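You operate a simulated robot arm through the tools that you are given. There is no shell and no other tool. Be economical: measure what you need, move in short steps, check, and stop when the job is done.

The job below is to be done with a simulated two-armed robot. You get a single attempt, and the scene is never put back.

JOB
Fetch the cream brush and set it on the seed end of the work bench. Then switch the thyme tube switch on. Then open the rolls door, take the white pad and leave it on the low shelf of the work bench, then shut the door. Then take the orange plug and put it on the beige heart leaf board. Do these in the order given. Set down upright: orange plug.
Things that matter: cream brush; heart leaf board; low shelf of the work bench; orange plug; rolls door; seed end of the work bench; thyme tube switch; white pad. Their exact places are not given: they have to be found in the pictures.

It is judged by the outcome, as a careful person would: the job done as asked, and still so three seconds after it is handed in. It fails if anything else is knocked over, pushed out of place, dropped, spilled or broken.

ROBOT AND FRAMES
Two 7-joint arms with fingered hands on one trunk, on a base that drives. Base frame: it is fixed to the floor where the robot stands at the start and does not move with it; the origin is under the middle of the robot, x ahead of it, y to its left, z up; the surface under the hand at the start is at about z = 800. Readings come in mm, degrees, newtons and seconds.
The left shoulder is at the start at [70, 162, 1346], the right one opposite. With the tool pointing down near the work surface each hand reaches from about 100 to 760 mm from the robot's upright axis, wherever it stands, measured 20 degrees to its own side. Places, roughly: cream brush (5x5x7 cm) [500, -100, 800]; heart leaf board (8x8x2 cm) [-1600, -1800, 800]; low shelf of the work bench [-1400, -1400, 300]; orange plug (4x4x7 cm) [500, -5000, 1000]; rolls door [500, -4500, 500]; seed end of the work bench [-1400, -2100, 800]; thyme tube switch [300, 300, 700]; white pad (7x9x6 cm) [500, -4500, 300]. Payload 4 kg a hand.
The TCP of each hand is the grasp point between the finger pads, 26 mm short of the fingertips. In the tool frame z runs along the fingers and y along their closing line. Largest opening 132 mm; the body of the gripper starts 73 mm behind the TCP. The gripper is a hand of 4 fingers: y runs from the thumb to the fingers, the wrist lies at [0, 0, -224] in the tool frame, and closing takes about 1.5 s.
Orientation is told as [roll, pitch, yaw] about the base's x, y, z axes, in that order, counted from this pose: with the fingers straight down and closing along the base's y, the tool's x points along the base's -x, its y along +y and its z along -z.

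CONTROLS
- The arms move only by the tool step_arm. It takes "left_motion", "right_motion" or both (then of equal length, played together; a hand with none holds still); each is a list that holds one entry, the list of rows, each a list of 6 numbers: the shift along the base's x, y, z in units of 150 mm (1.0 is 150 mm), then the turn, a rotation vector about the base's x, y, z in units of 60 degrees (1.0 is 60 degrees). In form: [[[x, y, z, ax, ay, az], ...]]. A call has 1 to 10 rows; each row is the pose to reach, as a shift and turn from the pose commanded when the call began. "left_hand" and "right_hand" are, for a hand that has rows, the gripper command, from -1 (fully open) to 1 (shut), values between in proportion, set as the call begins (left out, the last holds). A call with a number of a shift or a turn outside -1 to 1 is refused whole. A row lasts 0.2 s, in which the tool goes at most 50 mm and 8.6 degrees; a call with a longer step from one row to the next is refused whole, and so is a gripper value outside its range. Where a pose cannot be reached the arm comes as near as it can. A force on the tool above 40 N (or 10 N above the force at the start of the call, whichever is more), or a blocked arm, ends the call early, and 0.2 s more pass. The fingers move at their own pace (about 45 mm/s each) and stop on an object; they squeeze with about 33 N. The grip force told is the motor's: it shows also when the fingers shut on nothing. Time passes only in rows, and 0.2 s behind the last, so rows that repeat a pose let the fingers close. The reply holds the time, the measured pose of the TCP, the force on the tool along the base axes, the opening and the grip force, in the units named above and with some noise, with the torque about the TCP (base axes, N m) and any sound that the robot's microphone picked up, and new pictures: "views" is both (left out), scene, wrist or none (wrist: the cameras of the hands that moved).
- Cameras (640 x 400 px; columns grow to the right, rows downward): "scene" is now at [113.1, 31.9, 1542.6]; the picture's right is [0.44, -0.90, 0.00], its down [-0.77, -0.38, -0.52] and it looks along [0.47, 0.23, -0.85] (base axes); focal length 252 px, centre (320, 200). "left" rides on the left gripper at [-73, 6, -94] in its tool frame; the picture's right is [-0.08, -1.00, 0.00], its down [0.78, -0.06, -0.62] and it looks along [0.61, -0.05, 0.79] (tool axes); focal length 230 px, centre (320, 200). "right" rides on the right gripper at [73, 6, -94] in its tool frame; the picture's right is [-0.08, 1.00, 0.00], its down [-0.79, -0.06, -0.62] and it looks along [-0.61, -0.05, 0.79] (tool axes); focal length 230 px, centre (320, 200).
- slide_trunk(by): slides the trunk up (or, below 0, down) by that many mm; the arms and the scene camera ride with it, the base frame stays. It gives what a move gives, with no picture.
- roll_base(legs): drives the robot by 1 to 6 legs, each [ahead, left, turn to the left] in mm, mm and degrees, along the robot's own axes; the way and the turn of a leg run together, so that a leg with both is an arc; at most 1500 mm and 180 degrees a leg. The arms and the cameras ride along, it lands a little off, and it stops where it bumps. It gives what a move gives, and a new picture of the scene camera.
- set_fingers(finger1, finger2, finger3, thumb_bend, hand): sets how far each is bent, from 0 (flat) to 100 (curled in); at 30 the hand is open as for a grip, at 70 the pads meet at the TCP. One left out holds its place. A second passes; each finger stops where it meets its share of the squeeze, and holds until it gets a number again. A gripper value or a shape takes the hand back. It gives what a move gives, with no picture; readings hold the bend of each and the force on the fingers (four entries, about 0 where the hand has none), thumb and palm.
- set_grasp(shape, hand): the hand has 4 fingers and takes this shape, open, in about a second: jaw (thumb against the fingers, like two jaws); tri (thumb and two fingers); tip (a fingertip pinch); poke (one finger out to press); point (the index stretched); flat (the hand flat); cup (the hand cupped); fist (a fist). The gripper value then closes the fingers along that shape, each until it touches; the sizes above hold for jaw. It gives what a move gives, with no picture.
- aim_head(pan, tilt): turns the head with the scene camera to pan (to the left, within 86 degrees either way) and tilt (down, from -29 to 69), counted from straight ahead of the robot. It gives what a move gives, and a new picture of the scene camera.
- pixel_to_xyz(camera, pixels): there is no depth. For up to 12 entries [column, row, z] of the newest picture of that camera ("zoom" is the newest enlarged one), the place [x, y] in the base frame at which the ray of that pixel passes the height z, good to about 2 mm. No time passes.
- inspect(camera, box): a new picture of the part [left, top, right, bottom] of that camera's present view, enlarged. No time passes.
- finish_job(): hands the job in; it is judged then, once.

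Go step by step. Measure first, check grasps and placings, and put right what went wrong. The budget is 110 turns and 260 pictures, counting those below and the enlarged ones. Unless the task says otherwise, let go and move clear before handing in.

The tools are called after ">>>" as a command line: name --argument value ..., lists and objects as JSON in quotes. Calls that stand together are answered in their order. step_arm: Moves the arms, as the interface text tells. Its arguments: {"type":"object","properties":{"left_motion":{"type":"array"},"left_hand":{"type":"number"},"right_motion":{"type":"array"},"right_hand":{"type":"number"},"views":{"type":"string","enum":["both","scene","wrist","none"]}},"required":[]} The other tools are called the same way: slide_trunk (by) slides the trunk up or down; set_grasp (shape, hand) gives the hand a shape; set_fingers (finger1, finger2, finger3, thumb_bend, hand) moves the fingers one by one; roll_base (legs) drives the base; aim_head (pan, tilt) turns the head that bears the scene camera; pixel_to_xyz (camera, pixels) gives the place at which the rays of pixels pass given heights; inspect (camera, box) takes an enlarged picture of a part of a camera's view; finish_job () hands the job in.

At the start:

```text
clock: 0.0
left_ee_pos: [358.7, 429.1, 1055.8]
left_orientation: [0.0, -0.1, 0.1]
left_force: [0.4, -0.3, 0.1]
left_ft_torque: [0.0, -0.03, -0.02]
left_finger_gap: 132.0
left_grip_force: 0.1
left_shape: jaw
left_bend: [30.0, 30.0, 30.0, 30.0]
left_finger forces: [0.1, 0.0, 0.0, 0.1, 0.0, 0.0]
right_ee_pos: [333.2, 36.1, 1053.9]
right_orientation: [0.0, 0.0, 0.0]
right_force: [0.4, -0.3, 0.2]
right_ft_torque: [0.01, 0.02, 0.01]
right_finger_gap: 131.9
right_grip_force: 0.0
right_shape: jaw
right_bend: [30.0, 30.0, 30.0, 30.0]
right_finger forces: [0.0, 0.0, 0.1, 0.1, 0.0, 0.0]
trunk travel left (down, up): [-825.0, 115.0]
robot x, y, heading: [-0.1, 0.2, 0.0]
head pan, tilt: [26.3, 58.7]
```

scene: 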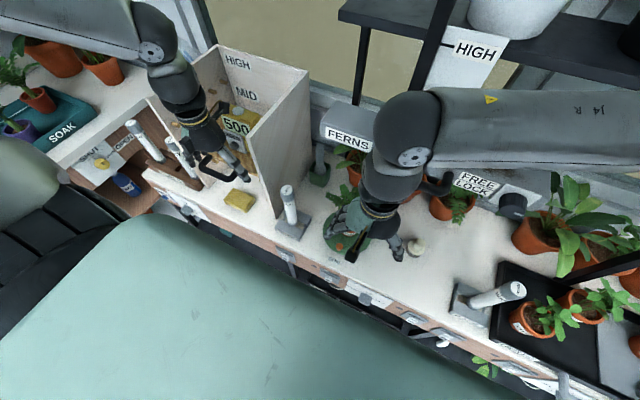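
right: 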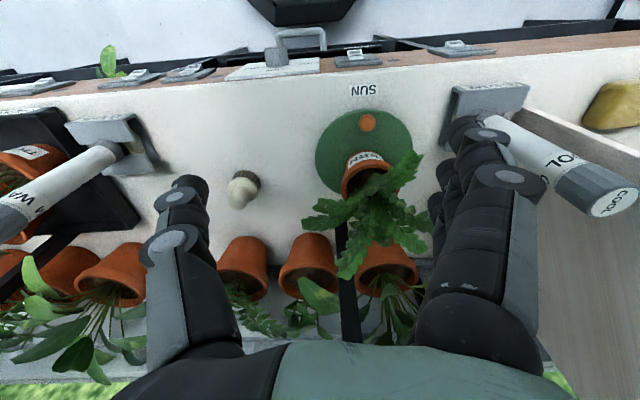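
left: 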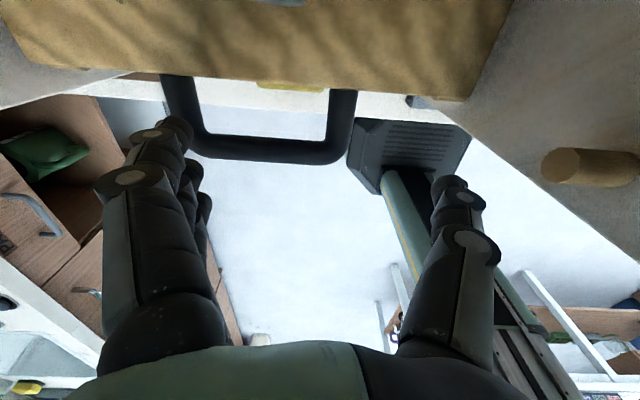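

The cream knob-like thing near pixel (416,246) in the scene and (243,188) in the right wrist view is probably the brush. I measure it and look closer at the bench front where the switches are.

>>> pixel_to_xyz --camera "scene" --pixels '[[416, 246, 800], [416, 246, 835], [340, 235, 800], [290, 220, 800], [485, 300, 800]]'

>>> inspect --camera "right" --box '[160, 120, 340, 232]'

>>> inspect --camera "scene" --box '[140, 170, 480, 382]'

>>> aim_head --pan 0 --tilt 60

```text
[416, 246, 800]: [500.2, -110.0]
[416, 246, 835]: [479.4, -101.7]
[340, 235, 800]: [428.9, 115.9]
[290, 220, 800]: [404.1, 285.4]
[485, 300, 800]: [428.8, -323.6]
```

```text
3.56 times, centred on (250, 176) of right
```

zoom: 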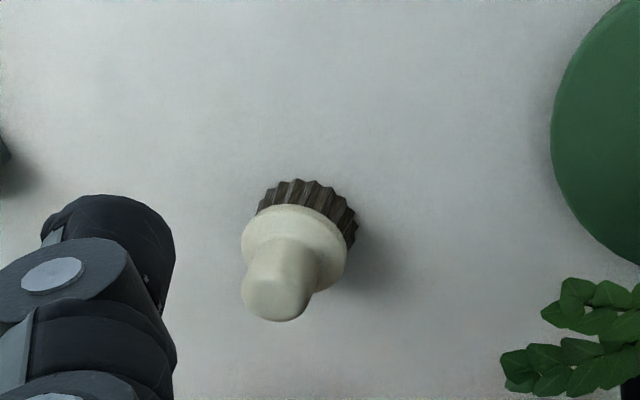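

```text
1.88 times, centred on (310, 276) of scene
```

zoom: 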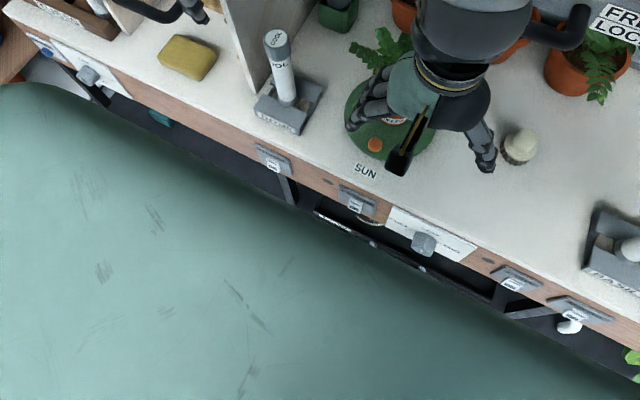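

```text
clock: 0.9
left_ee_pos: [358.4, 428.6, 1056.9]
left_orientation: [0.0, 0.0, -0.1]
left_force: [0.0, -0.2, -0.4]
left_ft_torque: [0.01, 0.05, 0.03]
left_finger_gap: 131.5
left_grip_force: 0.0
left_shape: jaw
left_bend: [30.0, 30.0, 30.0, 30.0]
left_finger forces: [0.0, 0.0, 0.1, 0.0, 0.0, 0.0]
right_ee_pos: [333.4, 36.8, 1055.2]
right_orientation: [0.1, 0.1, 0.0]
right_force: [-0.2, -0.3, -1.0]
right_ft_torque: [-0.02, -0.02, -0.01]
right_finger_gap: 131.7
right_grip_force: 0.0
right_shape: jaw
right_bend: [30.0, 30.0, 30.0, 30.0]
right_finger forces: [0.1, 0.1, 0.1, 0.0, 0.0, 0.0]
trunk travel left (down, up): [-825.0, 115.0]
robot x, y, heading: [-1.2, 0.7, -0.1]
head pan, tilt: [0.0, 60.0]
```

scene: 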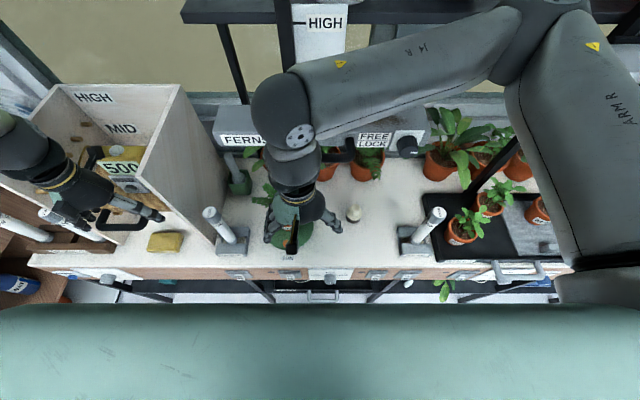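

The brush stands at about (500,-108), base down, knob up. I move the right hand over it at the present height.

>>> step_arm --right_motion '[[[0.2, -0.2, 0, 0, 0, 0], [0.4, -0.4, 0, 0, 0, 0], [0.6, -0.6, 0, 0, 0, 0], [0.8, -0.8, 0, 0, 0, 0], [1.0, -0.96, 0, 0, 0, 0], [1.0, -0.96, 0, 0, 0, 0]]]' --right_hand -1

```text
clock: 1.5
left_ee_pos: [357.2, 428.1, 1059.0]
left_orientation: [0.0, -0.1, 0.1]
left_force: [-0.7, 0.0, 0.2]
left_ft_torque: [-0.02, -0.01, 0.02]
left_finger_gap: 131.7
left_grip_force: 0.0
left_shape: jaw
left_bend: [30.0, 30.0, 30.0, 30.0]
left_finger forces: [0.1, 0.0, 0.1, 0.1, 0.1, 0.1]
right_ee_pos: [371.7, -11.1, 1054.3]
right_orientation: [0.4, 0.7, 0.9]
right_force: [-1.2, -1.3, 0.1]
right_ft_torque: [0.07, -0.18, 0.01]
right_finger_gap: 131.8
right_grip_force: 0.1
right_shape: jaw
right_bend: [30.0, 30.0, 30.0, 30.0]
right_finger forces: [0.1, 0.0, 0.0, 0.1, 0.0, 1.2]
trunk travel left (down, up): [-825.0, 115.0]
robot x, y, heading: [-3.3, 2.5, 0.1]
head pan, tilt: [0.0, 60.0]
stopped in row 2 (right hand): the force on the tool passed its limit at 66 N (the readings are from after the stop); the commanded pose is now the measured one
```

scene: 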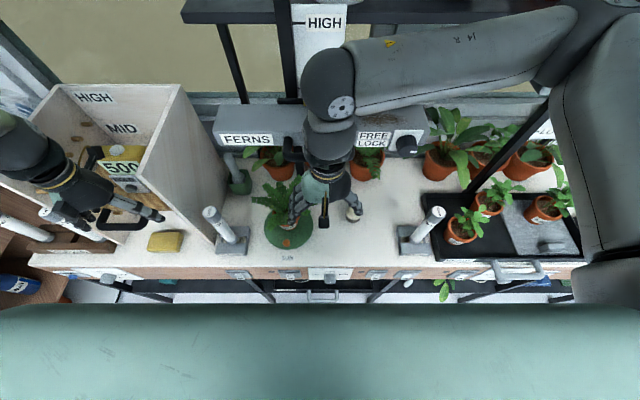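
right: 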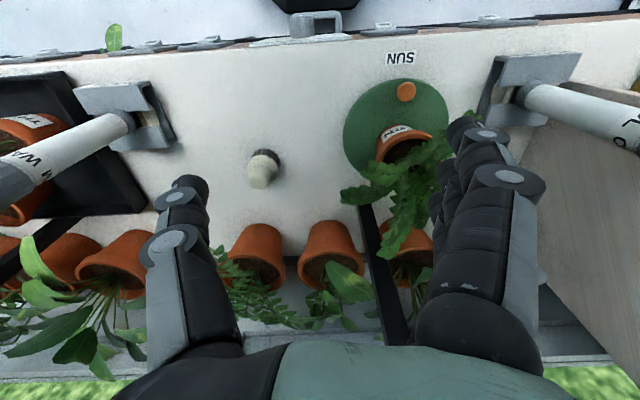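

The move stopped on contact with force 66 N; I need to see what touched. I look closer at the hand.

>>> inspect --camera "scene" --box '[220, 20, 440, 260]'

>>> aim_head --pan 0 --tilt 25

```text
1.67 times, centred on (330, 140) of scene
```

zoom: 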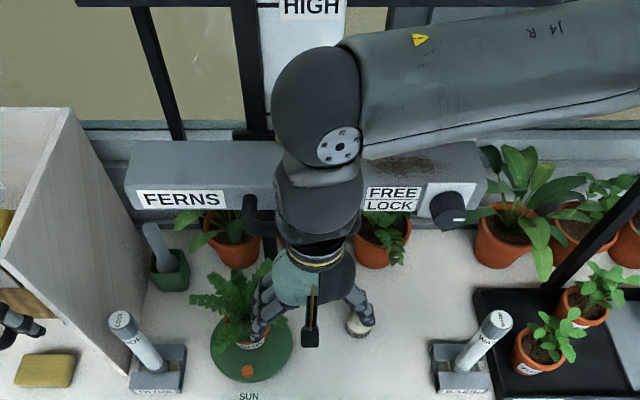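

```text
clock: 2.5
left_ee_pos: [356.9, 428.5, 1057.3]
left_orientation: [0.0, -0.1, 0.0]
left_force: [-0.4, -0.8, -0.2]
left_ft_torque: [0.02, -0.01, 0.0]
left_finger_gap: 131.8
left_grip_force: 0.0
left_shape: jaw
left_bend: [30.0, 30.0, 30.0, 30.0]
left_finger forces: [0.0, 0.0, 0.1, 0.1, 0.0, 0.0]
right_ee_pos: [373.4, -10.4, 1054.3]
right_orientation: [0.5, 0.9, 0.9]
right_force: [-8.3, 0.2, -3.0]
right_ft_torque: [-0.05, -0.76, 0.02]
right_finger_gap: 131.9
right_grip_force: 0.1
right_shape: jaw
right_bend: [30.0, 30.0, 30.0, 30.0]
right_finger forces: [0.1, 0.1, 0.0, 0.0, 0.0, 7.8]
trunk travel left (down, up): [-825.0, 115.0]
robot x, y, heading: [0.2, -0.1, 0.0]
head pan, tilt: [0.0, 25.0]
```

scene: 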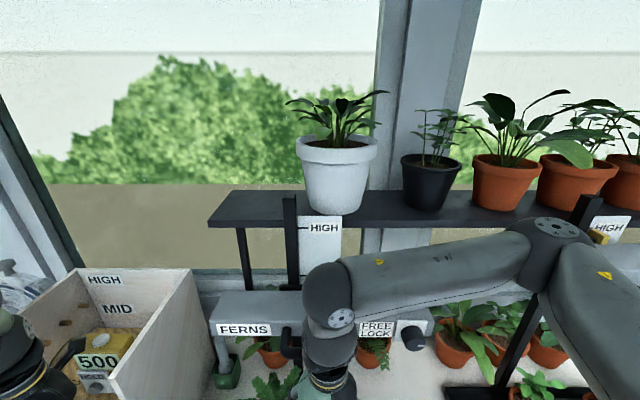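

The palm reads 7.8 N and the force is along -x: the hand's body touches the black handle on the FERNS beam. I back off in -x and look.

>>> step_arm --right_motion '[[[-0.2, 0, 0, 0, 0, 0], [-0.5, 0, 0, 0, 0, 0], [-0.8, -0.2, 0, 0, 0, 0], [-0.9, -0.5, 0, 0, 0, 0], [-0.9, -0.8, 0, 0, 0, 0], [-0.9, -1, 0, 0, 0, 0]]]' --views "scene"

>>> inspect --camera "scene" --box '[200, 230, 460, 400]'

>>> aim_head --pan 10 --tilt 50

>>> inspect --camera "scene" --box '[230, 60, 490, 260]'

```text
refused: row 3 steps farther than a row can; nothing moved
```

```text
2.35 times, centred on (330, 315) of scene
```

zoom: 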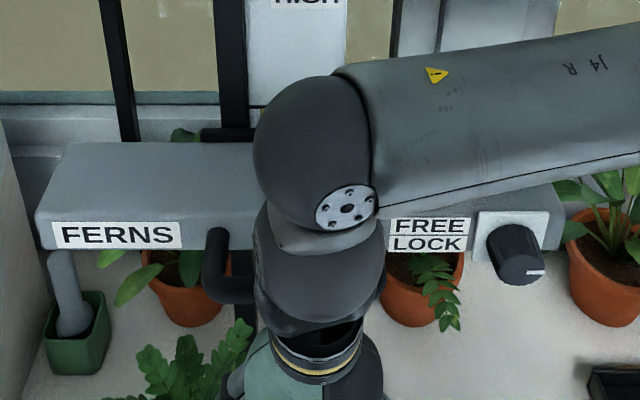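

```text
clock: 3.4
left_ee_pos: [356.6, 428.2, 1057.7]
left_orientation: [0.0, -0.1, 0.1]
left_force: [0.7, -0.6, 0.2]
left_ft_torque: [-0.01, -0.02, -0.05]
left_finger_gap: 131.7
left_grip_force: 0.0
left_shape: jaw
left_bend: [30.0, 30.0, 30.0, 30.0]
left_finger forces: [0.0, 0.0, 0.0, 0.0, 0.0, 0.0]
right_ee_pos: [373.7, -11.1, 1054.3]
right_orientation: [0.4, 0.9, 0.8]
right_force: [-6.8, -0.4, -1.9]
right_ft_torque: [0.0, -0.79, 0.0]
right_finger_gap: 131.9
right_grip_force: 0.0
right_shape: jaw
right_bend: [30.0, 30.0, 30.0, 30.0]
right_finger forces: [0.0, 0.1, 0.0, 0.1, 0.0, 7.1]
trunk travel left (down, up): [-825.0, 115.0]
robot x, y, heading: [3.1, 3.3, -0.1]
head pan, tilt: [10.0, 50.0]
```

scene: 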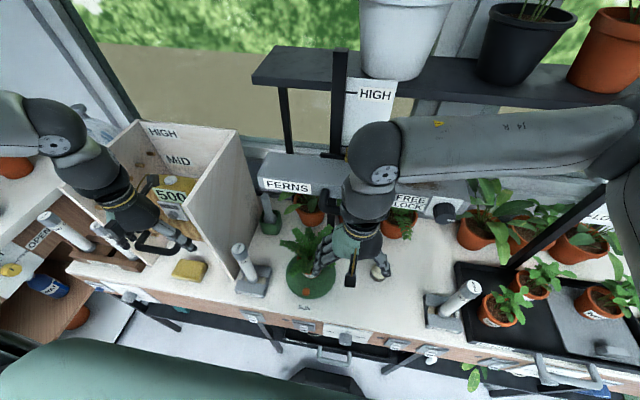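

```text
2.00 times, centred on (360, 160) of scene
```

zoom: 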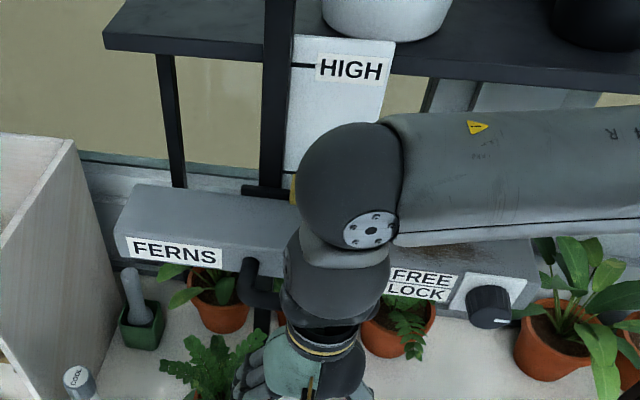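

The black U handle sticks out of the FERNS beam just in front of the hand. I back away in smaller rows.

>>> step_arm --right_motion '[[[-0.2, 0, 0, 0, 0, 0], [-0.5, 0, 0, 0, 0, 0], [-0.8, 0, 0, 0, 0, 0], [-0.9, -0.25, 0, 0, 0, 0], [-0.9, -0.5, 0, 0, 0, 0], [-0.9, -0.8, 0, 0, 0, 0], [-0.9, -1, 0, 0, 0, 0]]]' --views "scene"

>>> inspect --camera "scene" --box '[230, 90, 490, 290]'

```text
clock: 5.0
left_ee_pos: [358.2, 427.4, 1059.2]
left_orientation: [0.2, -0.1, -0.1]
left_force: [0.9, -0.4, 1.1]
left_ft_torque: [0.01, -0.01, 0.04]
left_finger_gap: 131.8
left_grip_force: 0.0
left_shape: jaw
left_bend: [30.0, 30.0, 30.0, 30.0]
left_finger forces: [0.1, 0.0, 0.0, 0.0, 0.0, 0.0]
right_ee_pos: [295.8, -90.2, 1053.6]
right_orientation: [-0.5, -0.1, 0.8]
right_force: [-0.3, -0.9, 0.2]
right_ft_torque: [0.03, -0.01, 0.02]
right_finger_gap: 131.6
right_grip_force: 0.0
right_shape: jaw
right_bend: [30.0, 30.0, 30.0, 30.0]
right_finger forces: [0.0, 0.1, 0.0, 0.0, 0.0, 0.1]
right hand out of reach, approached as far as the arm can: row 4, 5, 6, 7
trunk travel left (down, up): [-825.0, 115.0]
robot x, y, heading: [0.7, -2.6, 0.2]
head pan, tilt: [10.0, 50.0]
```

scene: 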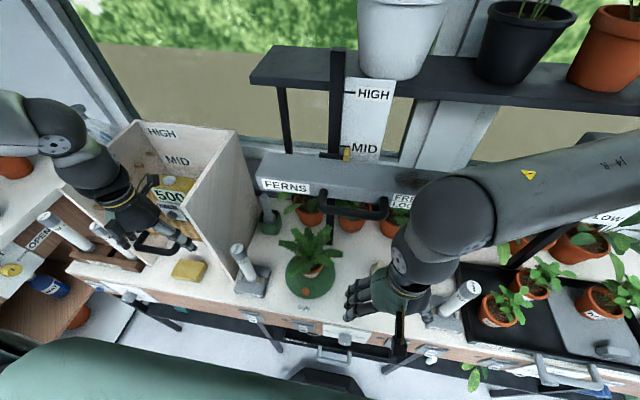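

```text
2.00 times, centred on (360, 190) of scene
```

zoom: 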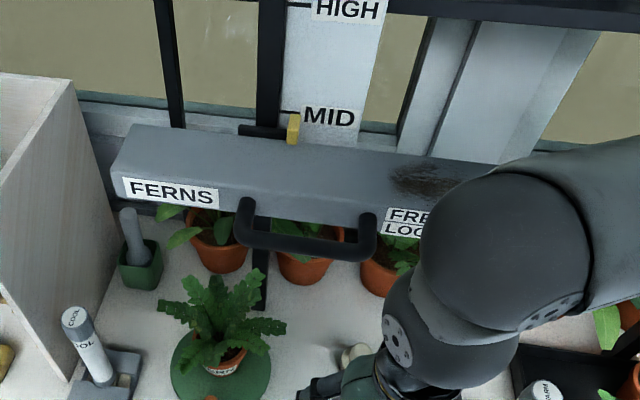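

The U handle is now seen clear, from pixel (312,205) to (388,210), with the beam at pixel MID. I work out its place for a few heights.

>>> pixel_to_xyz --camera "scene" --pixels '[[327, 211, 1100], [327, 211, 1150], [327, 211, 1200], [380, 215, 1100], [380, 215, 1150], [380, 215, 1200], [285, 187, 1150], [375, 268, 800], [375, 262, 830], [360, 150, 1200]]'

>>> aim_head --pan -8 --tilt 62

```text
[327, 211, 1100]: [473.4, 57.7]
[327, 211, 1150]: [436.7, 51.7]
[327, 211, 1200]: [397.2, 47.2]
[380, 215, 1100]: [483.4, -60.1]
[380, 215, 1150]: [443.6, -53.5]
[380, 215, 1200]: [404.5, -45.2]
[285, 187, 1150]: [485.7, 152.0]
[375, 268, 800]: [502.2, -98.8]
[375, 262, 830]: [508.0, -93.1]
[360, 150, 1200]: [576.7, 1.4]
```

```text
clock: 5.8
left_ee_pos: [359.0, 428.3, 1057.5]
left_orientation: [-0.1, 0.0, 0.0]
left_force: [-0.6, 0.3, -0.8]
left_ft_torque: [0.02, 0.03, 0.02]
left_finger_gap: 131.7
left_grip_force: 0.1
left_shape: jaw
left_bend: [30.0, 30.0, 30.0, 30.0]
left_finger forces: [0.0, 0.1, 0.1, 0.1, 0.1, 0.1]
right_ee_pos: [295.3, -87.5, 1053.9]
right_orientation: [-0.6, -0.1, 0.8]
right_force: [1.3, 0.7, 0.4]
right_ft_torque: [-0.02, -0.01, -0.03]
right_finger_gap: 131.8
right_grip_force: 0.1
right_shape: jaw
right_bend: [30.0, 30.0, 30.0, 30.0]
right_finger forces: [0.1, 0.0, 0.0, 0.0, 0.1, 0.0]
trunk travel left (down, up): [-825.0, 115.0]
robot x, y, heading: [4.3, 1.2, -0.0]
head pan, tilt: [-8.0, 62.0]
```

scene: 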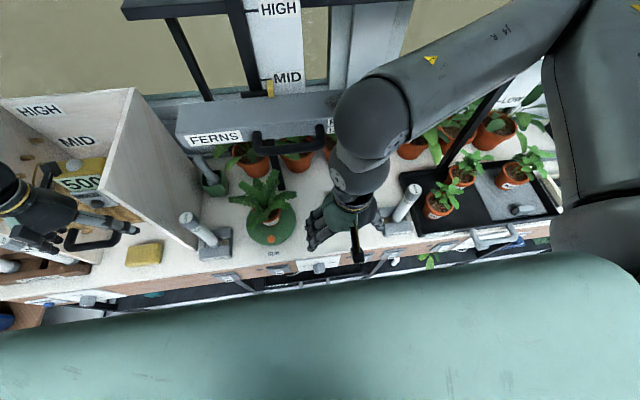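

The handle sits around x 400, z 1200, y ±50, so I will reach under it with the hand tilted 35° forward. First a pregrasp short of the brush.

>>> step_arm --right_motion '[[[0.1, -0.03, -0.16, 0, -0.1, 0], [0.2, -0.05, -0.33, 0, -0.2, 0], [0.35, -0.08, -0.5, 0, -0.3, 0], [0.45, -0.1, -0.66, 0, -0.4, 0], [0.55, -0.12, -0.83, 0, -0.5, 0], [0.65, -0.13, -1, 0, -0.583, 0], [0.65, -0.13, -1, 0, -0.583, 0]]]'

```text
clock: 7.4
left_ee_pos: [358.6, 428.4, 1057.0]
left_orientation: [-0.1, 0.0, 0.0]
left_force: [0.8, 0.6, -0.4]
left_ft_torque: [0.0, 0.04, 0.01]
left_finger_gap: 131.8
left_grip_force: 0.0
left_shape: jaw
left_bend: [30.0, 30.0, 30.0, 30.0]
left_finger forces: [0.1, 0.0, 0.1, 0.0, 0.0, 0.0]
right_ee_pos: [393.9, -104.3, 907.1]
right_orientation: [-0.2, -34.3, 1.1]
right_force: [-0.8, 0.0, -0.3]
right_ft_torque: [-0.02, 0.01, -0.04]
right_finger_gap: 132.0
right_grip_force: 0.1
right_shape: jaw
right_bend: [30.0, 30.0, 30.0, 30.0]
right_finger forces: [0.0, 0.1, 0.0, 0.1, 0.0, 0.1]
trunk travel left (down, up): [-825.0, 115.0]
robot x, y, heading: [0.1, 0.9, 0.1]
head pan, tilt: [-8.0, 62.0]
```

scene: 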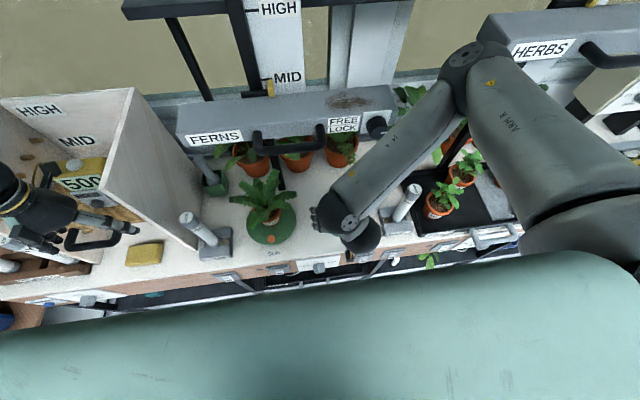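
right: 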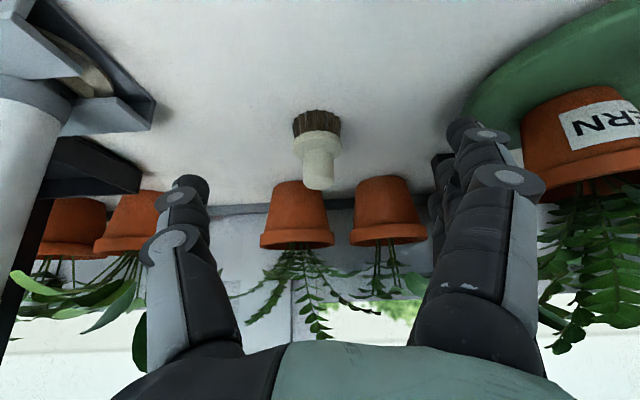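

The brush is in clear view at pixel (317,150), between the fingers. I measure it from this camera.

>>> pixel_to_xyz --camera "right" --pixels '[[316, 112, 800], [316, 122, 810], [317, 145, 830], [319, 182, 868]]'

```text
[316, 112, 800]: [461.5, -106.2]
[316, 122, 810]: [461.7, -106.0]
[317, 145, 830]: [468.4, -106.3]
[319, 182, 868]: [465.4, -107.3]
```

The brush centre is about (480,-106). I go straight in along the fingers to z≈833, then close.

>>> step_arm --right_motion '[[[0.12, 0, -0.12, 0, 0, 0], [0.24, 0, -0.24, 0, 0, 0], [0.36, -0.01, -0.36, 0, 0, 0], [0.48, -0.01, -0.44, 0, 0, 0], [0.58, -0.01, -0.49, 0, 0, 0], [0.58, -0.01, -0.49, 0, 0, 0]]]' --views "wrist"

```text
clock: 8.8
left_ee_pos: [357.7, 427.4, 1056.5]
left_orientation: [-0.1, -0.2, 0.0]
left_force: [0.4, -0.4, 0.0]
left_ft_torque: [-0.02, 0.0, 0.0]
left_finger_gap: 131.9
left_grip_force: 0.0
left_shape: jaw
left_bend: [30.0, 30.0, 30.0, 30.0]
left_finger forces: [0.0, 0.0, 0.0, 0.1, 0.0, 0.0]
right_ee_pos: [481.5, -104.5, 834.4]
right_orientation: [-0.2, -34.3, 0.9]
right_force: [-0.8, -3.2, 9.7]
right_ft_torque: [0.73, 0.11, 0.08]
right_finger_gap: 132.0
right_grip_force: 0.1
right_shape: jaw
right_bend: [28.0, 30.0, 30.0, 30.0]
right_finger forces: [9.9, 0.0, 0.1, 0.1, 0.0, 0.0]
trunk travel left (down, up): [-825.0, 115.0]
robot x, y, heading: [1.5, 0.2, 0.3]
head pan, tilt: [-8.0, 62.0]
```

right: 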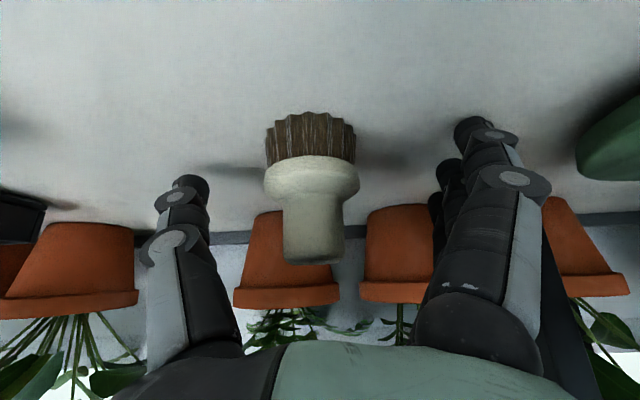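

Finger 1 presses on the bench top (9.9 N up). I raise 12 mm, then close.

>>> step_arm --right_motion '[[[0, -0.01, 0.05, 0, 0, 0], [0.02, -0.01, 0.09, 0, 0, 0], [0.02, -0.01, 0.09, 0, 0, 0]]]' --views "wrist"

>>> step_arm --right_motion '[[[0, 0, 0, 0, 0, 0], [0, 0, 0, 0, 0, 0], [0, 0, 0, 0, 0, 0], [0, 0, 0, 0, 0, 0], [0, 0, 0, 0, 0, 0], [0, 0, 0, 0, 0, 0], [0, 0, 0, 0, 0, 0], [0, 0, 0, 0, 0, 0]]]' --right_hand 1 --views "wrist"

```text
clock: 9.6
left_ee_pos: [358.0, 429.2, 1056.9]
left_orientation: [0.0, 0.0, -0.1]
left_force: [0.7, -0.2, 0.9]
left_ft_torque: [0.01, -0.01, -0.01]
left_finger_gap: 131.7
left_grip_force: 0.1
left_shape: jaw
left_bend: [30.0, 30.0, 30.0, 30.0]
left_finger forces: [0.0, 0.0, 0.0, 0.0, 0.1, 0.1]
right_ee_pos: [483.3, -105.6, 847.4]
right_orientation: [-0.3, -34.1, 1.1]
right_force: [-0.7, -0.1, 0.1]
right_ft_torque: [0.0, 0.01, 0.0]
right_finger_gap: 131.8
right_grip_force: 0.0
right_shape: jaw
right_bend: [30.0, 30.0, 30.0, 30.0]
right_finger forces: [0.0, 0.0, 0.0, 0.0, 0.0, 0.0]
trunk travel left (down, up): [-825.0, 115.0]
robot x, y, heading: [1.1, -1.3, -0.1]
head pan, tilt: [-8.0, 62.0]
```

right: 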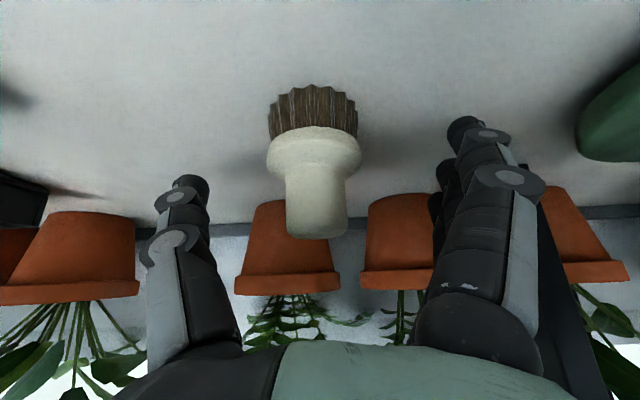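

```text
clock: 11.4
left_ee_pos: [358.4, 429.1, 1057.2]
left_orientation: [-0.1, 0.1, -0.1]
left_force: [-0.5, -0.1, 0.1]
left_ft_torque: [-0.05, 0.01, 0.01]
left_finger_gap: 132.0
left_grip_force: 0.0
left_shape: jaw
left_bend: [30.0, 30.0, 30.0, 30.0]
left_finger forces: [0.1, 0.0, 0.0, 0.0, 0.0, 0.0]
right_ee_pos: [485.0, -106.7, 846.4]
right_orientation: [-0.1, -34.2, 1.1]
right_force: [0.0, -0.3, 2.0]
right_ft_torque: [0.01, 0.02, 0.0]
right_finger_gap: 28.1
right_grip_force: 18.0
right_shape: jaw
right_bend: [73.0, 73.0, 66.0, 71.0]
right_finger forces: [7.6, 5.5, 0.0, 0.0, 13.0, 0.0]
trunk travel left (down, up): [-825.0, 115.0]
robot x, y, heading: [3.4, 0.0, -0.1]
head pan, tilt: [-8.0, 62.0]
```

right: 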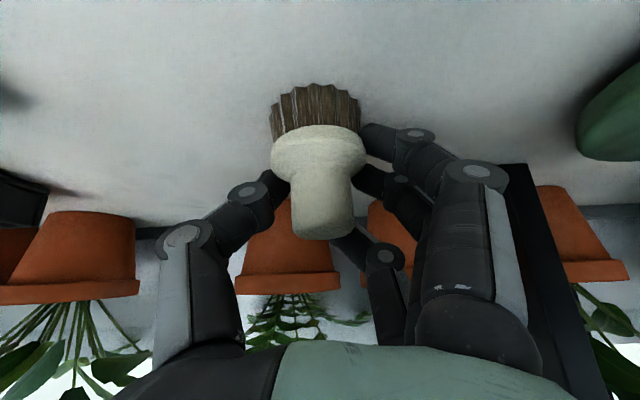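

The fingers hold the knob neck (gap 28 mm, 18 N). I lift and draw back.

>>> step_arm --right_motion '[[[0, 0, 0.1, 0, 0, 0], [0, 0, 0.25, 0, 0, 0], [-0.1, 0, 0.4, 0, 0, 0], [-0.35, 0, 0.5, 0, 0, 0], [-0.6, 0, 0.6, 0, 0, 0], [-0.85, 0, 0.65, 0, 0, 0], [-0.85, 0, 0.65, 0, 0, 0]]]'

>>> aim_head --pan -60 --tilt 30

>>> aim_head --pan 50 --tilt 40

```text
clock: 13.0
left_ee_pos: [359.5, 427.3, 1057.3]
left_orientation: [0.0, 0.0, 0.0]
left_force: [0.0, 0.6, -0.1]
left_ft_torque: [0.02, -0.02, 0.01]
left_finger_gap: 131.8
left_grip_force: 0.1
left_shape: jaw
left_bend: [30.0, 30.0, 30.0, 30.0]
left_finger forces: [0.0, 0.1, 0.0, 0.0, 0.1, 0.0]
right_ee_pos: [359.4, -108.2, 943.6]
right_orientation: [-0.2, -34.1, 1.2]
right_force: [-0.1, 0.7, 0.0]
right_ft_torque: [-0.01, 0.03, 0.02]
right_finger_gap: 25.1
right_grip_force: 32.9
right_shape: jaw
right_bend: [73.0, 73.0, 69.0, 72.0]
right_finger forces: [13.9, 11.5, 0.1, 0.0, 22.8, 0.0]
trunk travel left (down, up): [-825.0, 115.0]
robot x, y, heading: [0.6, -0.4, 0.1]
head pan, tilt: [-8.0, 62.0]
```

scene: 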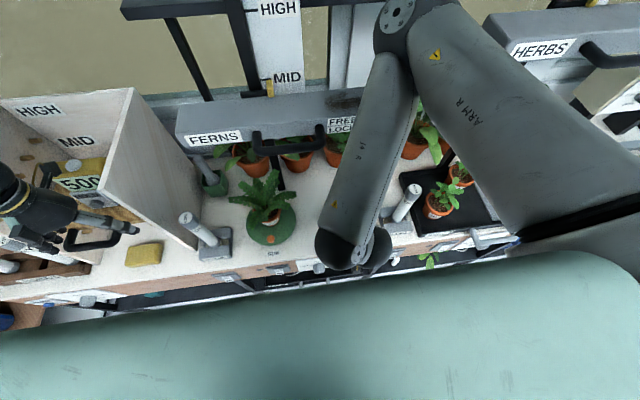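
right: 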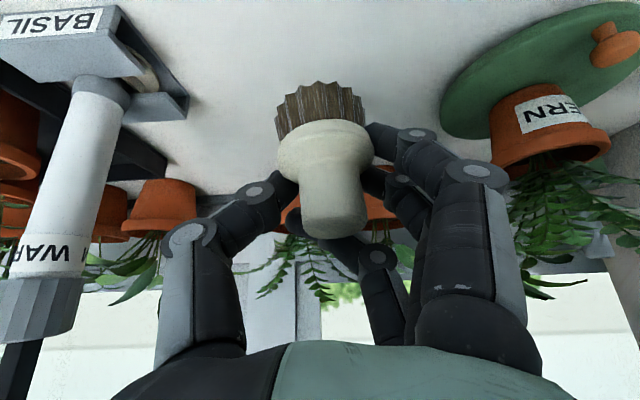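

```text
clock: 14.2
left_ee_pos: [359.0, 428.9, 1057.0]
left_orientation: [0.0, 0.0, 0.0]
left_force: [-0.1, 0.2, -0.1]
left_ft_torque: [0.02, 0.0, -0.03]
left_finger_gap: 131.7
left_grip_force: 0.0
left_shape: jaw
left_bend: [30.0, 30.0, 30.0, 30.0]
left_finger forces: [0.0, 0.0, 0.1, 0.1, 0.0, 0.0]
right_ee_pos: [357.5, -105.9, 943.4]
right_orientation: [-0.2, -34.0, 1.1]
right_force: [-0.2, 0.2, 0.3]
right_ft_torque: [0.03, 0.01, 0.04]
right_finger_gap: 25.5
right_grip_force: 33.3
right_shape: jaw
right_bend: [73.0, 73.0, 69.0, 72.0]
right_finger forces: [13.9, 11.5, 0.0, 0.0, 22.7, 0.0]
trunk travel left (down, up): [-825.0, 115.0]
robot x, y, heading: [0.0, -0.3, -0.1]
head pan, tilt: [-60.0, 30.0]
```

scene: 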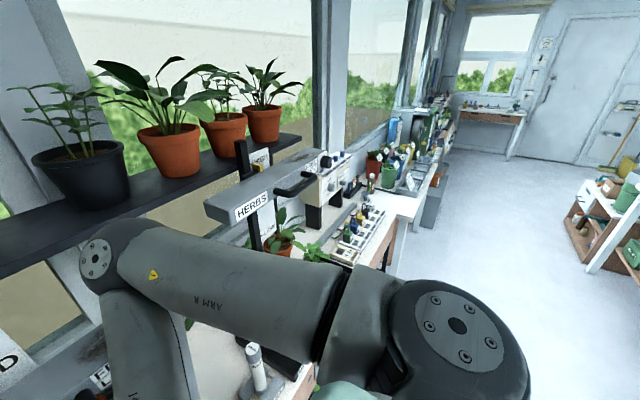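

```text
clock: 16.1
left_ee_pos: [358.7, 429.3, 1057.9]
left_orientation: [0.0, 0.0, 0.0]
left_force: [-0.7, -0.2, 0.1]
left_ft_torque: [0.03, 0.02, -0.01]
left_finger_gap: 131.8
left_grip_force: 0.1
left_shape: jaw
left_bend: [30.0, 30.0, 30.0, 30.0]
left_finger forces: [0.0, 0.0, 0.0, 0.0, 0.0, 0.0]
right_ee_pos: [359.1, -104.8, 942.8]
right_orientation: [-0.1, -34.1, 1.1]
right_force: [-0.3, 0.2, -0.2]
right_ft_torque: [0.0, 0.02, -0.01]
right_finger_gap: 25.3
right_grip_force: 32.8
right_shape: jaw
right_bend: [73.0, 73.0, 69.0, 72.0]
right_finger forces: [13.9, 11.5, 0.0, 0.0, 22.7, 0.1]
trunk travel left (down, up): [-825.0, 115.0]
robot x, y, heading: [-0.4, -2.8, -0.2]
head pan, tilt: [50.0, 40.0]
```

scene: 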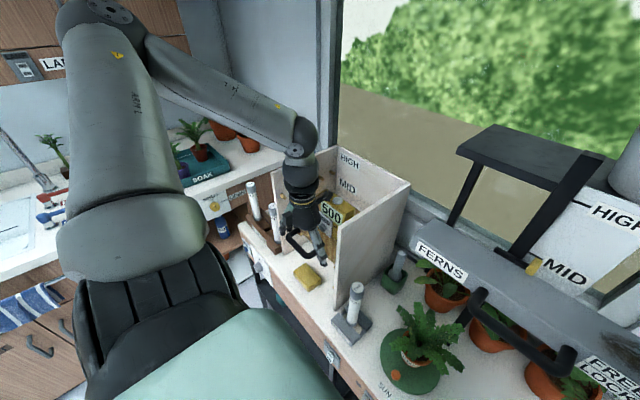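

The brush is held securely. I back off the bench 350 mm and look at the front panel for switches.

>>> roll_base --legs '[[-350, 0, 0]]'

>>> aim_head --pan 20 --tilt 45

>>> inspect --camera "scene" --box '[60, 200, 380, 400]'

>>> aim_head --pan -80 --tilt 25

```text
clock: 18.4
left_ee_pos: [9.4, 427.5, 1055.4]
left_orientation: [0.0, 0.0, -0.3]
left_force: [0.5, 0.1, -0.1]
left_ft_torque: [-0.01, 0.02, 0.01]
left_finger_gap: 131.8
left_grip_force: 0.1
left_shape: jaw
left_bend: [30.0, 30.0, 30.0, 30.0]
left_finger forces: [0.1, 0.0, 0.0, 0.1, 0.1, 0.0]
right_ee_pos: [6.9, -107.4, 944.2]
right_orientation: [-0.3, -34.2, 0.8]
right_force: [-0.3, -0.7, -1.0]
right_ft_torque: [-0.03, -0.01, 0.01]
right_finger_gap: 25.7
right_grip_force: 32.2
right_shape: jaw
right_bend: [73.0, 73.0, 69.0, 72.0]
right_finger forces: [13.8, 11.5, 0.0, 0.0, 22.8, 0.0]
trunk travel left (down, up): [-825.0, 115.0]
robot x, y, heading: [-351.7, 2.3, -0.2]
head pan, tilt: [50.0, 40.0]
```

scene: 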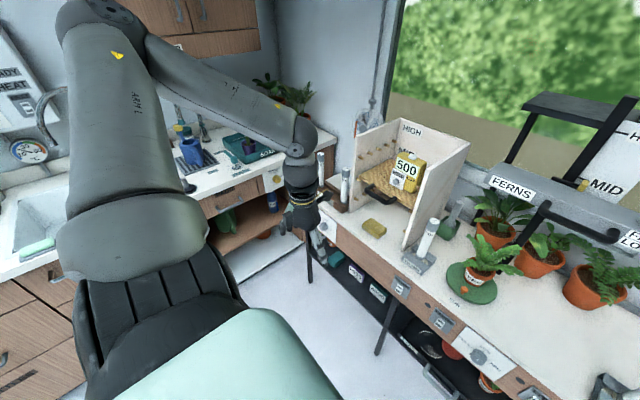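

```text
clock: 19.3
left_ee_pos: [10.3, 427.5, 1056.9]
left_orientation: [0.0, -0.1, -0.2]
left_force: [1.0, 1.0, -0.2]
left_ft_torque: [0.03, -0.01, -0.03]
left_finger_gap: 131.9
left_grip_force: 0.0
left_shape: jaw
left_bend: [30.0, 30.0, 30.0, 30.0]
left_finger forces: [0.1, 0.0, 0.0, 0.0, 0.0, 0.0]
right_ee_pos: [5.9, -107.0, 943.2]
right_orientation: [-0.1, -34.1, 0.8]
right_force: [-1.6, 0.0, -0.1]
right_ft_torque: [-0.02, -0.02, -0.02]
right_finger_gap: 25.5
right_grip_force: 33.3
right_shape: jaw
right_bend: [73.0, 73.0, 69.0, 72.0]
right_finger forces: [13.9, 11.4, 0.1, 0.0, 22.7, 0.1]
trunk travel left (down, up): [-825.0, 115.0]
robot x, y, heading: [-349.3, 1.6, -0.0]
head pan, tilt: [20.0, 45.0]
```

scene: 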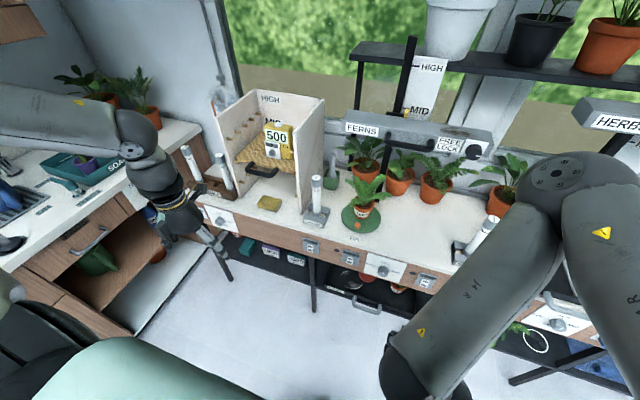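

```text
2.00 times, centred on (220, 300) of scene
```

zoom: 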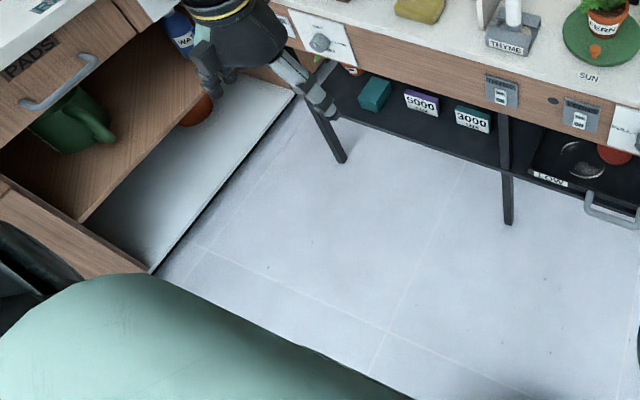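

```text
clock: 21.1
left_ee_pos: [8.6, 427.9, 1055.4]
left_orientation: [0.1, 0.0, -0.3]
left_force: [0.2, -0.4, 0.3]
left_ft_torque: [0.0, 0.0, 0.01]
left_finger_gap: 131.9
left_grip_force: 0.0
left_shape: jaw
left_bend: [30.0, 30.0, 30.0, 30.0]
left_finger forces: [0.0, 0.0, 0.1, 0.0, 0.0, 0.1]
right_ee_pos: [5.0, -106.7, 943.5]
right_orientation: [-0.2, -34.2, 0.8]
right_force: [-0.2, 0.2, 0.0]
right_ft_torque: [0.01, -0.01, 0.01]
right_finger_gap: 25.5
right_grip_force: 33.1
right_shape: jaw
right_bend: [73.0, 73.0, 69.0, 72.0]
right_finger forces: [13.9, 11.5, 0.0, 0.0, 22.7, 0.0]
trunk travel left (down, up): [-825.0, 115.0]
robot x, y, heading: [-350.0, -0.6, -0.1]
head pan, tilt: [-80.0, 25.0]
```

scene: 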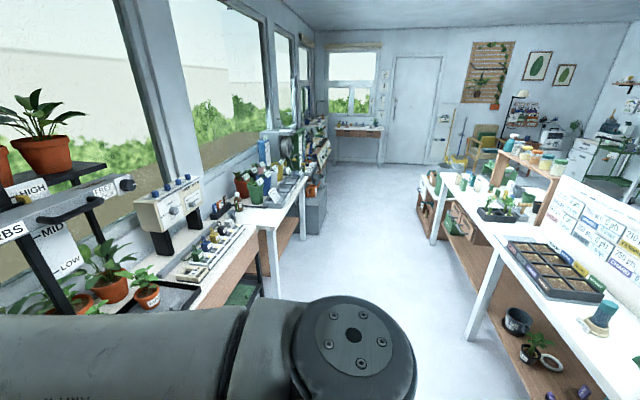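

The work bench is on the right across the aisle (seed trays, pixel (550,270)). I turn right to face down the aisle and look.

>>> roll_base --legs '[[0, 0, -90]]'

>>> aim_head --pan -40 --tilt 30

>>> inspect --camera "scene" --box '[100, 50, 500, 300]'

```text
clock: 25.3
left_ee_pos: [70.8, -366.0, 1056.5]
left_orientation: [-0.1, 0.1, -90.9]
left_force: [0.0, -0.7, 0.1]
left_ft_torque: [0.03, 0.0, 0.01]
left_finger_gap: 132.0
left_grip_force: 0.1
left_shape: jaw
left_bend: [30.0, 30.0, 30.0, 30.0]
left_finger forces: [0.0, 0.1, 0.0, 0.1, 0.0, 0.0]
right_ee_pos: [-464.9, -354.1, 943.5]
right_orientation: [-0.2, -34.2, -89.9]
right_force: [-0.1, 0.2, -0.6]
right_ft_torque: [0.01, 0.01, 0.03]
right_finger_gap: 24.9
right_grip_force: 32.8
right_shape: jaw
right_bend: [73.0, 73.0, 69.0, 72.0]
right_finger forces: [14.1, 11.4, 0.1, 0.1, 22.7, 0.0]
trunk travel left (down, up): [-825.0, 115.0]
robot x, y, heading: [-354.1, -1.4, -91.1]
head pan, tilt: [-80.0, 25.0]
```

scene: 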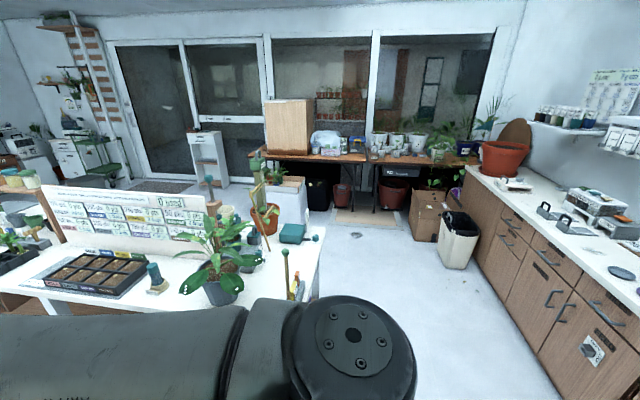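

```text
clock: 26.4
left_ee_pos: [70.9, -364.3, 1056.3]
left_orientation: [0.0, 0.0, -91.0]
left_force: [-0.9, -0.5, 0.2]
left_ft_torque: [-0.01, -0.04, 0.01]
left_finger_gap: 131.7
left_grip_force: 0.0
left_shape: jaw
left_bend: [30.0, 30.0, 30.0, 30.0]
left_finger forces: [0.0, 0.0, 0.0, 0.0, 0.0, 0.0]
right_ee_pos: [-463.9, -356.0, 944.9]
right_orientation: [-0.2, -34.1, -90.0]
right_force: [0.5, -0.3, -0.1]
right_ft_torque: [0.0, 0.03, 0.01]
right_finger_gap: 25.4
right_grip_force: 33.2
right_shape: jaw
right_bend: [73.0, 73.0, 69.0, 72.0]
right_finger forces: [14.2, 11.5, 0.0, 0.0, 22.7, 0.0]
trunk travel left (down, up): [-825.0, 115.0]
robot x, y, heading: [-350.7, 5.7, -90.8]
head pan, tilt: [-40.0, 30.0]
```

scene: 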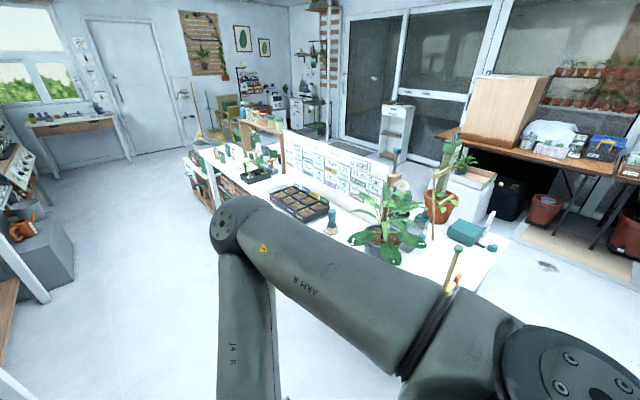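

```text
1.60 times, centred on (300, 175) of scene
```

zoom: 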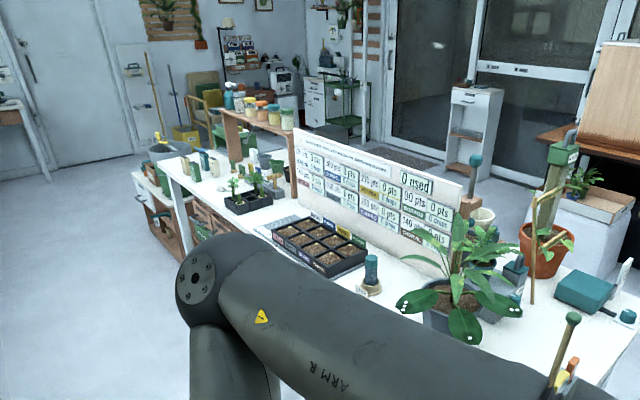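

I measure the work bench edges: far front corner near pixel (195,155), tray corner (270,205), near end (505,240).

>>> pixel_to_xyz --camera "scene" --pixels '[[196, 153, 800], [240, 195, 800], [270, 195, 800], [328, 214, 800], [508, 241, 800], [465, 292, 800], [262, 172, 800], [285, 170, 800]]'

>>> roll_base --legs '[[1300, 0, 0]]'

>>> aim_head --pan -75 --tilt 30

```text
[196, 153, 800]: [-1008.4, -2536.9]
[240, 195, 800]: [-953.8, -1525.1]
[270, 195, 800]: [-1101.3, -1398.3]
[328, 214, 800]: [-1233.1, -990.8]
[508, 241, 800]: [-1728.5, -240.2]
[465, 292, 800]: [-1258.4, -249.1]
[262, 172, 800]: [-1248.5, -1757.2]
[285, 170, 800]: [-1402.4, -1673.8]
```

```text
clock: 32.9
left_ee_pos: [56.2, -1651.0, 1056.3]
left_orientation: [0.0, 0.0, -90.5]
left_force: [0.6, 0.5, 0.8]
left_ft_torque: [0.0, 0.0, -0.02]
left_finger_gap: 131.8
left_grip_force: 0.1
left_shape: jaw
left_bend: [30.0, 30.0, 30.0, 30.0]
left_finger forces: [0.1, 0.1, 0.1, 0.1, 0.1, 0.1]
right_ee_pos: [-479.5, -1646.6, 943.9]
right_orientation: [-0.2, -34.2, -89.3]
right_force: [1.0, 0.0, -1.5]
right_ft_torque: [0.0, -0.01, 0.0]
right_finger_gap: 25.2
right_grip_force: 32.6
right_shape: jaw
right_bend: [73.0, 73.0, 69.0, 72.0]
right_finger forces: [14.0, 11.4, 0.0, 0.0, 22.7, 0.1]
trunk travel left (down, up): [-825.0, 115.0]
robot x, y, heading: [-364.7, -1291.4, -90.5]
head pan, tilt: [-40.0, 30.0]
```

scene: 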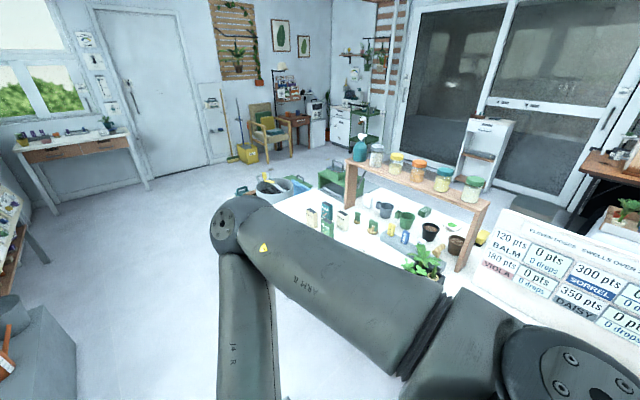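

```text
clock: 33.9
left_ee_pos: [56.2, -1652.3, 1056.9]
left_orientation: [0.0, 0.0, -90.6]
left_force: [0.3, -0.9, 1.0]
left_ft_torque: [0.0, 0.01, 0.02]
left_finger_gap: 131.6
left_grip_force: 0.2
left_shape: jaw
left_bend: [30.0, 30.0, 30.0, 30.0]
left_finger forces: [0.1, 0.0, 0.1, 0.0, 0.0, 0.0]
right_ee_pos: [-479.6, -1646.4, 944.4]
right_orientation: [-0.3, -34.1, -89.5]
right_force: [1.0, -0.2, 0.5]
right_ft_torque: [0.01, -0.02, -0.02]
right_finger_gap: 25.2
right_grip_force: 32.8
right_shape: jaw
right_bend: [73.0, 73.0, 69.0, 72.0]
right_finger forces: [14.1, 11.5, 0.0, 0.0, 22.7, 0.0]
trunk travel left (down, up): [-825.0, 115.0]
robot x, y, heading: [-367.8, -1287.4, -90.1]
head pan, tilt: [-75.0, 30.0]
```

scene: 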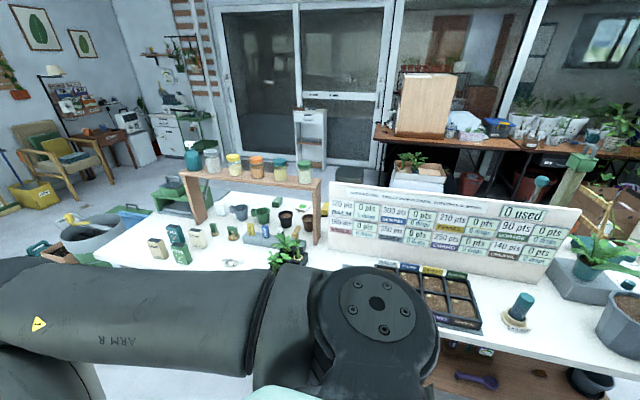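

The work bench front edge is near x=-1000 and the seed end (packets, cups) is around y -2000. I turn to face it, then strafe along it.

>>> roll_base --legs '[[0, 0, -90], [0, 700, 0]]'

>>> aim_head --pan 0 --tilt 40

```text
clock: 41.5
left_ee_pos: [-727.3, -2417.6, 1056.7]
left_orientation: [0.0, 0.0, -179.8]
left_force: [-1.0, -0.4, 0.3]
left_ft_torque: [0.0, -0.01, -0.01]
left_finger_gap: 131.7
left_grip_force: 0.1
left_shape: jaw
left_bend: [30.0, 30.0, 30.0, 30.0]
left_finger forces: [0.0, 0.0, 0.0, 0.0, 0.1, 0.1]
right_ee_pos: [-727.5, -1881.6, 943.6]
right_orientation: [-0.2, -34.1, -178.8]
right_force: [-0.5, -0.2, -0.9]
right_ft_torque: [-0.02, 0.02, -0.01]
right_finger_gap: 25.5
right_grip_force: 33.4
right_shape: jaw
right_bend: [73.0, 73.0, 69.0, 72.0]
right_finger forces: [14.4, 11.1, 0.0, 0.1, 22.8, 0.1]
trunk travel left (down, up): [-825.0, 115.0]
robot x, y, heading: [-367.7, -1988.5, -179.9]
head pan, tilt: [-75.0, 30.0]
```

scene: 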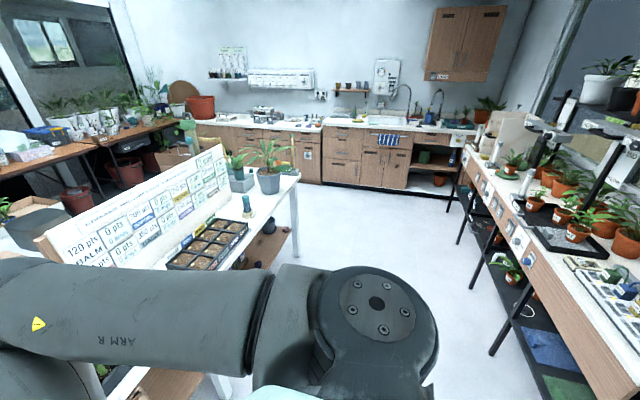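

```text
clock: 43.0
left_ee_pos: [-727.5, -2417.9, 1057.5]
left_orientation: [0.0, 0.0, -179.8]
left_force: [-0.4, 0.5, -0.1]
left_ft_torque: [-0.02, -0.01, -0.01]
left_finger_gap: 132.0
left_grip_force: 0.2
left_shape: jaw
left_bend: [30.0, 30.0, 30.0, 30.0]
left_finger forces: [0.1, 0.0, 0.0, 0.0, 0.0, 0.0]
right_ee_pos: [-727.4, -1882.3, 943.5]
right_orientation: [-0.2, -34.1, -178.8]
right_force: [0.6, -1.5, -1.3]
right_ft_torque: [0.01, 0.01, 0.0]
right_finger_gap: 25.3
right_grip_force: 33.0
right_shape: jaw
right_bend: [73.0, 73.0, 69.0, 72.0]
right_finger forces: [14.3, 11.1, 0.1, 0.1, 22.8, 0.0]
trunk travel left (down, up): [-825.0, 115.0]
robot x, y, heading: [-370.8, -1988.8, -179.9]
head pan, tilt: [0.0, 40.0]
```

scene: 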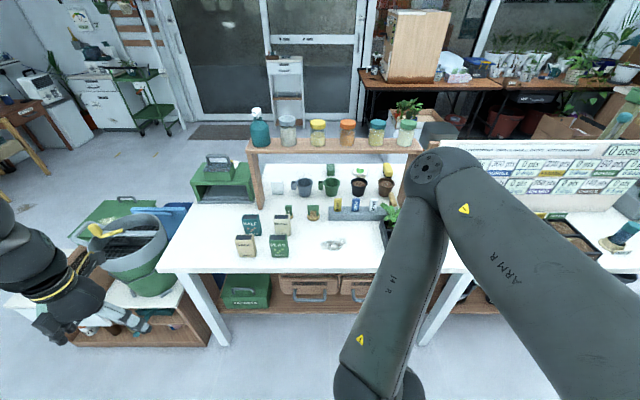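

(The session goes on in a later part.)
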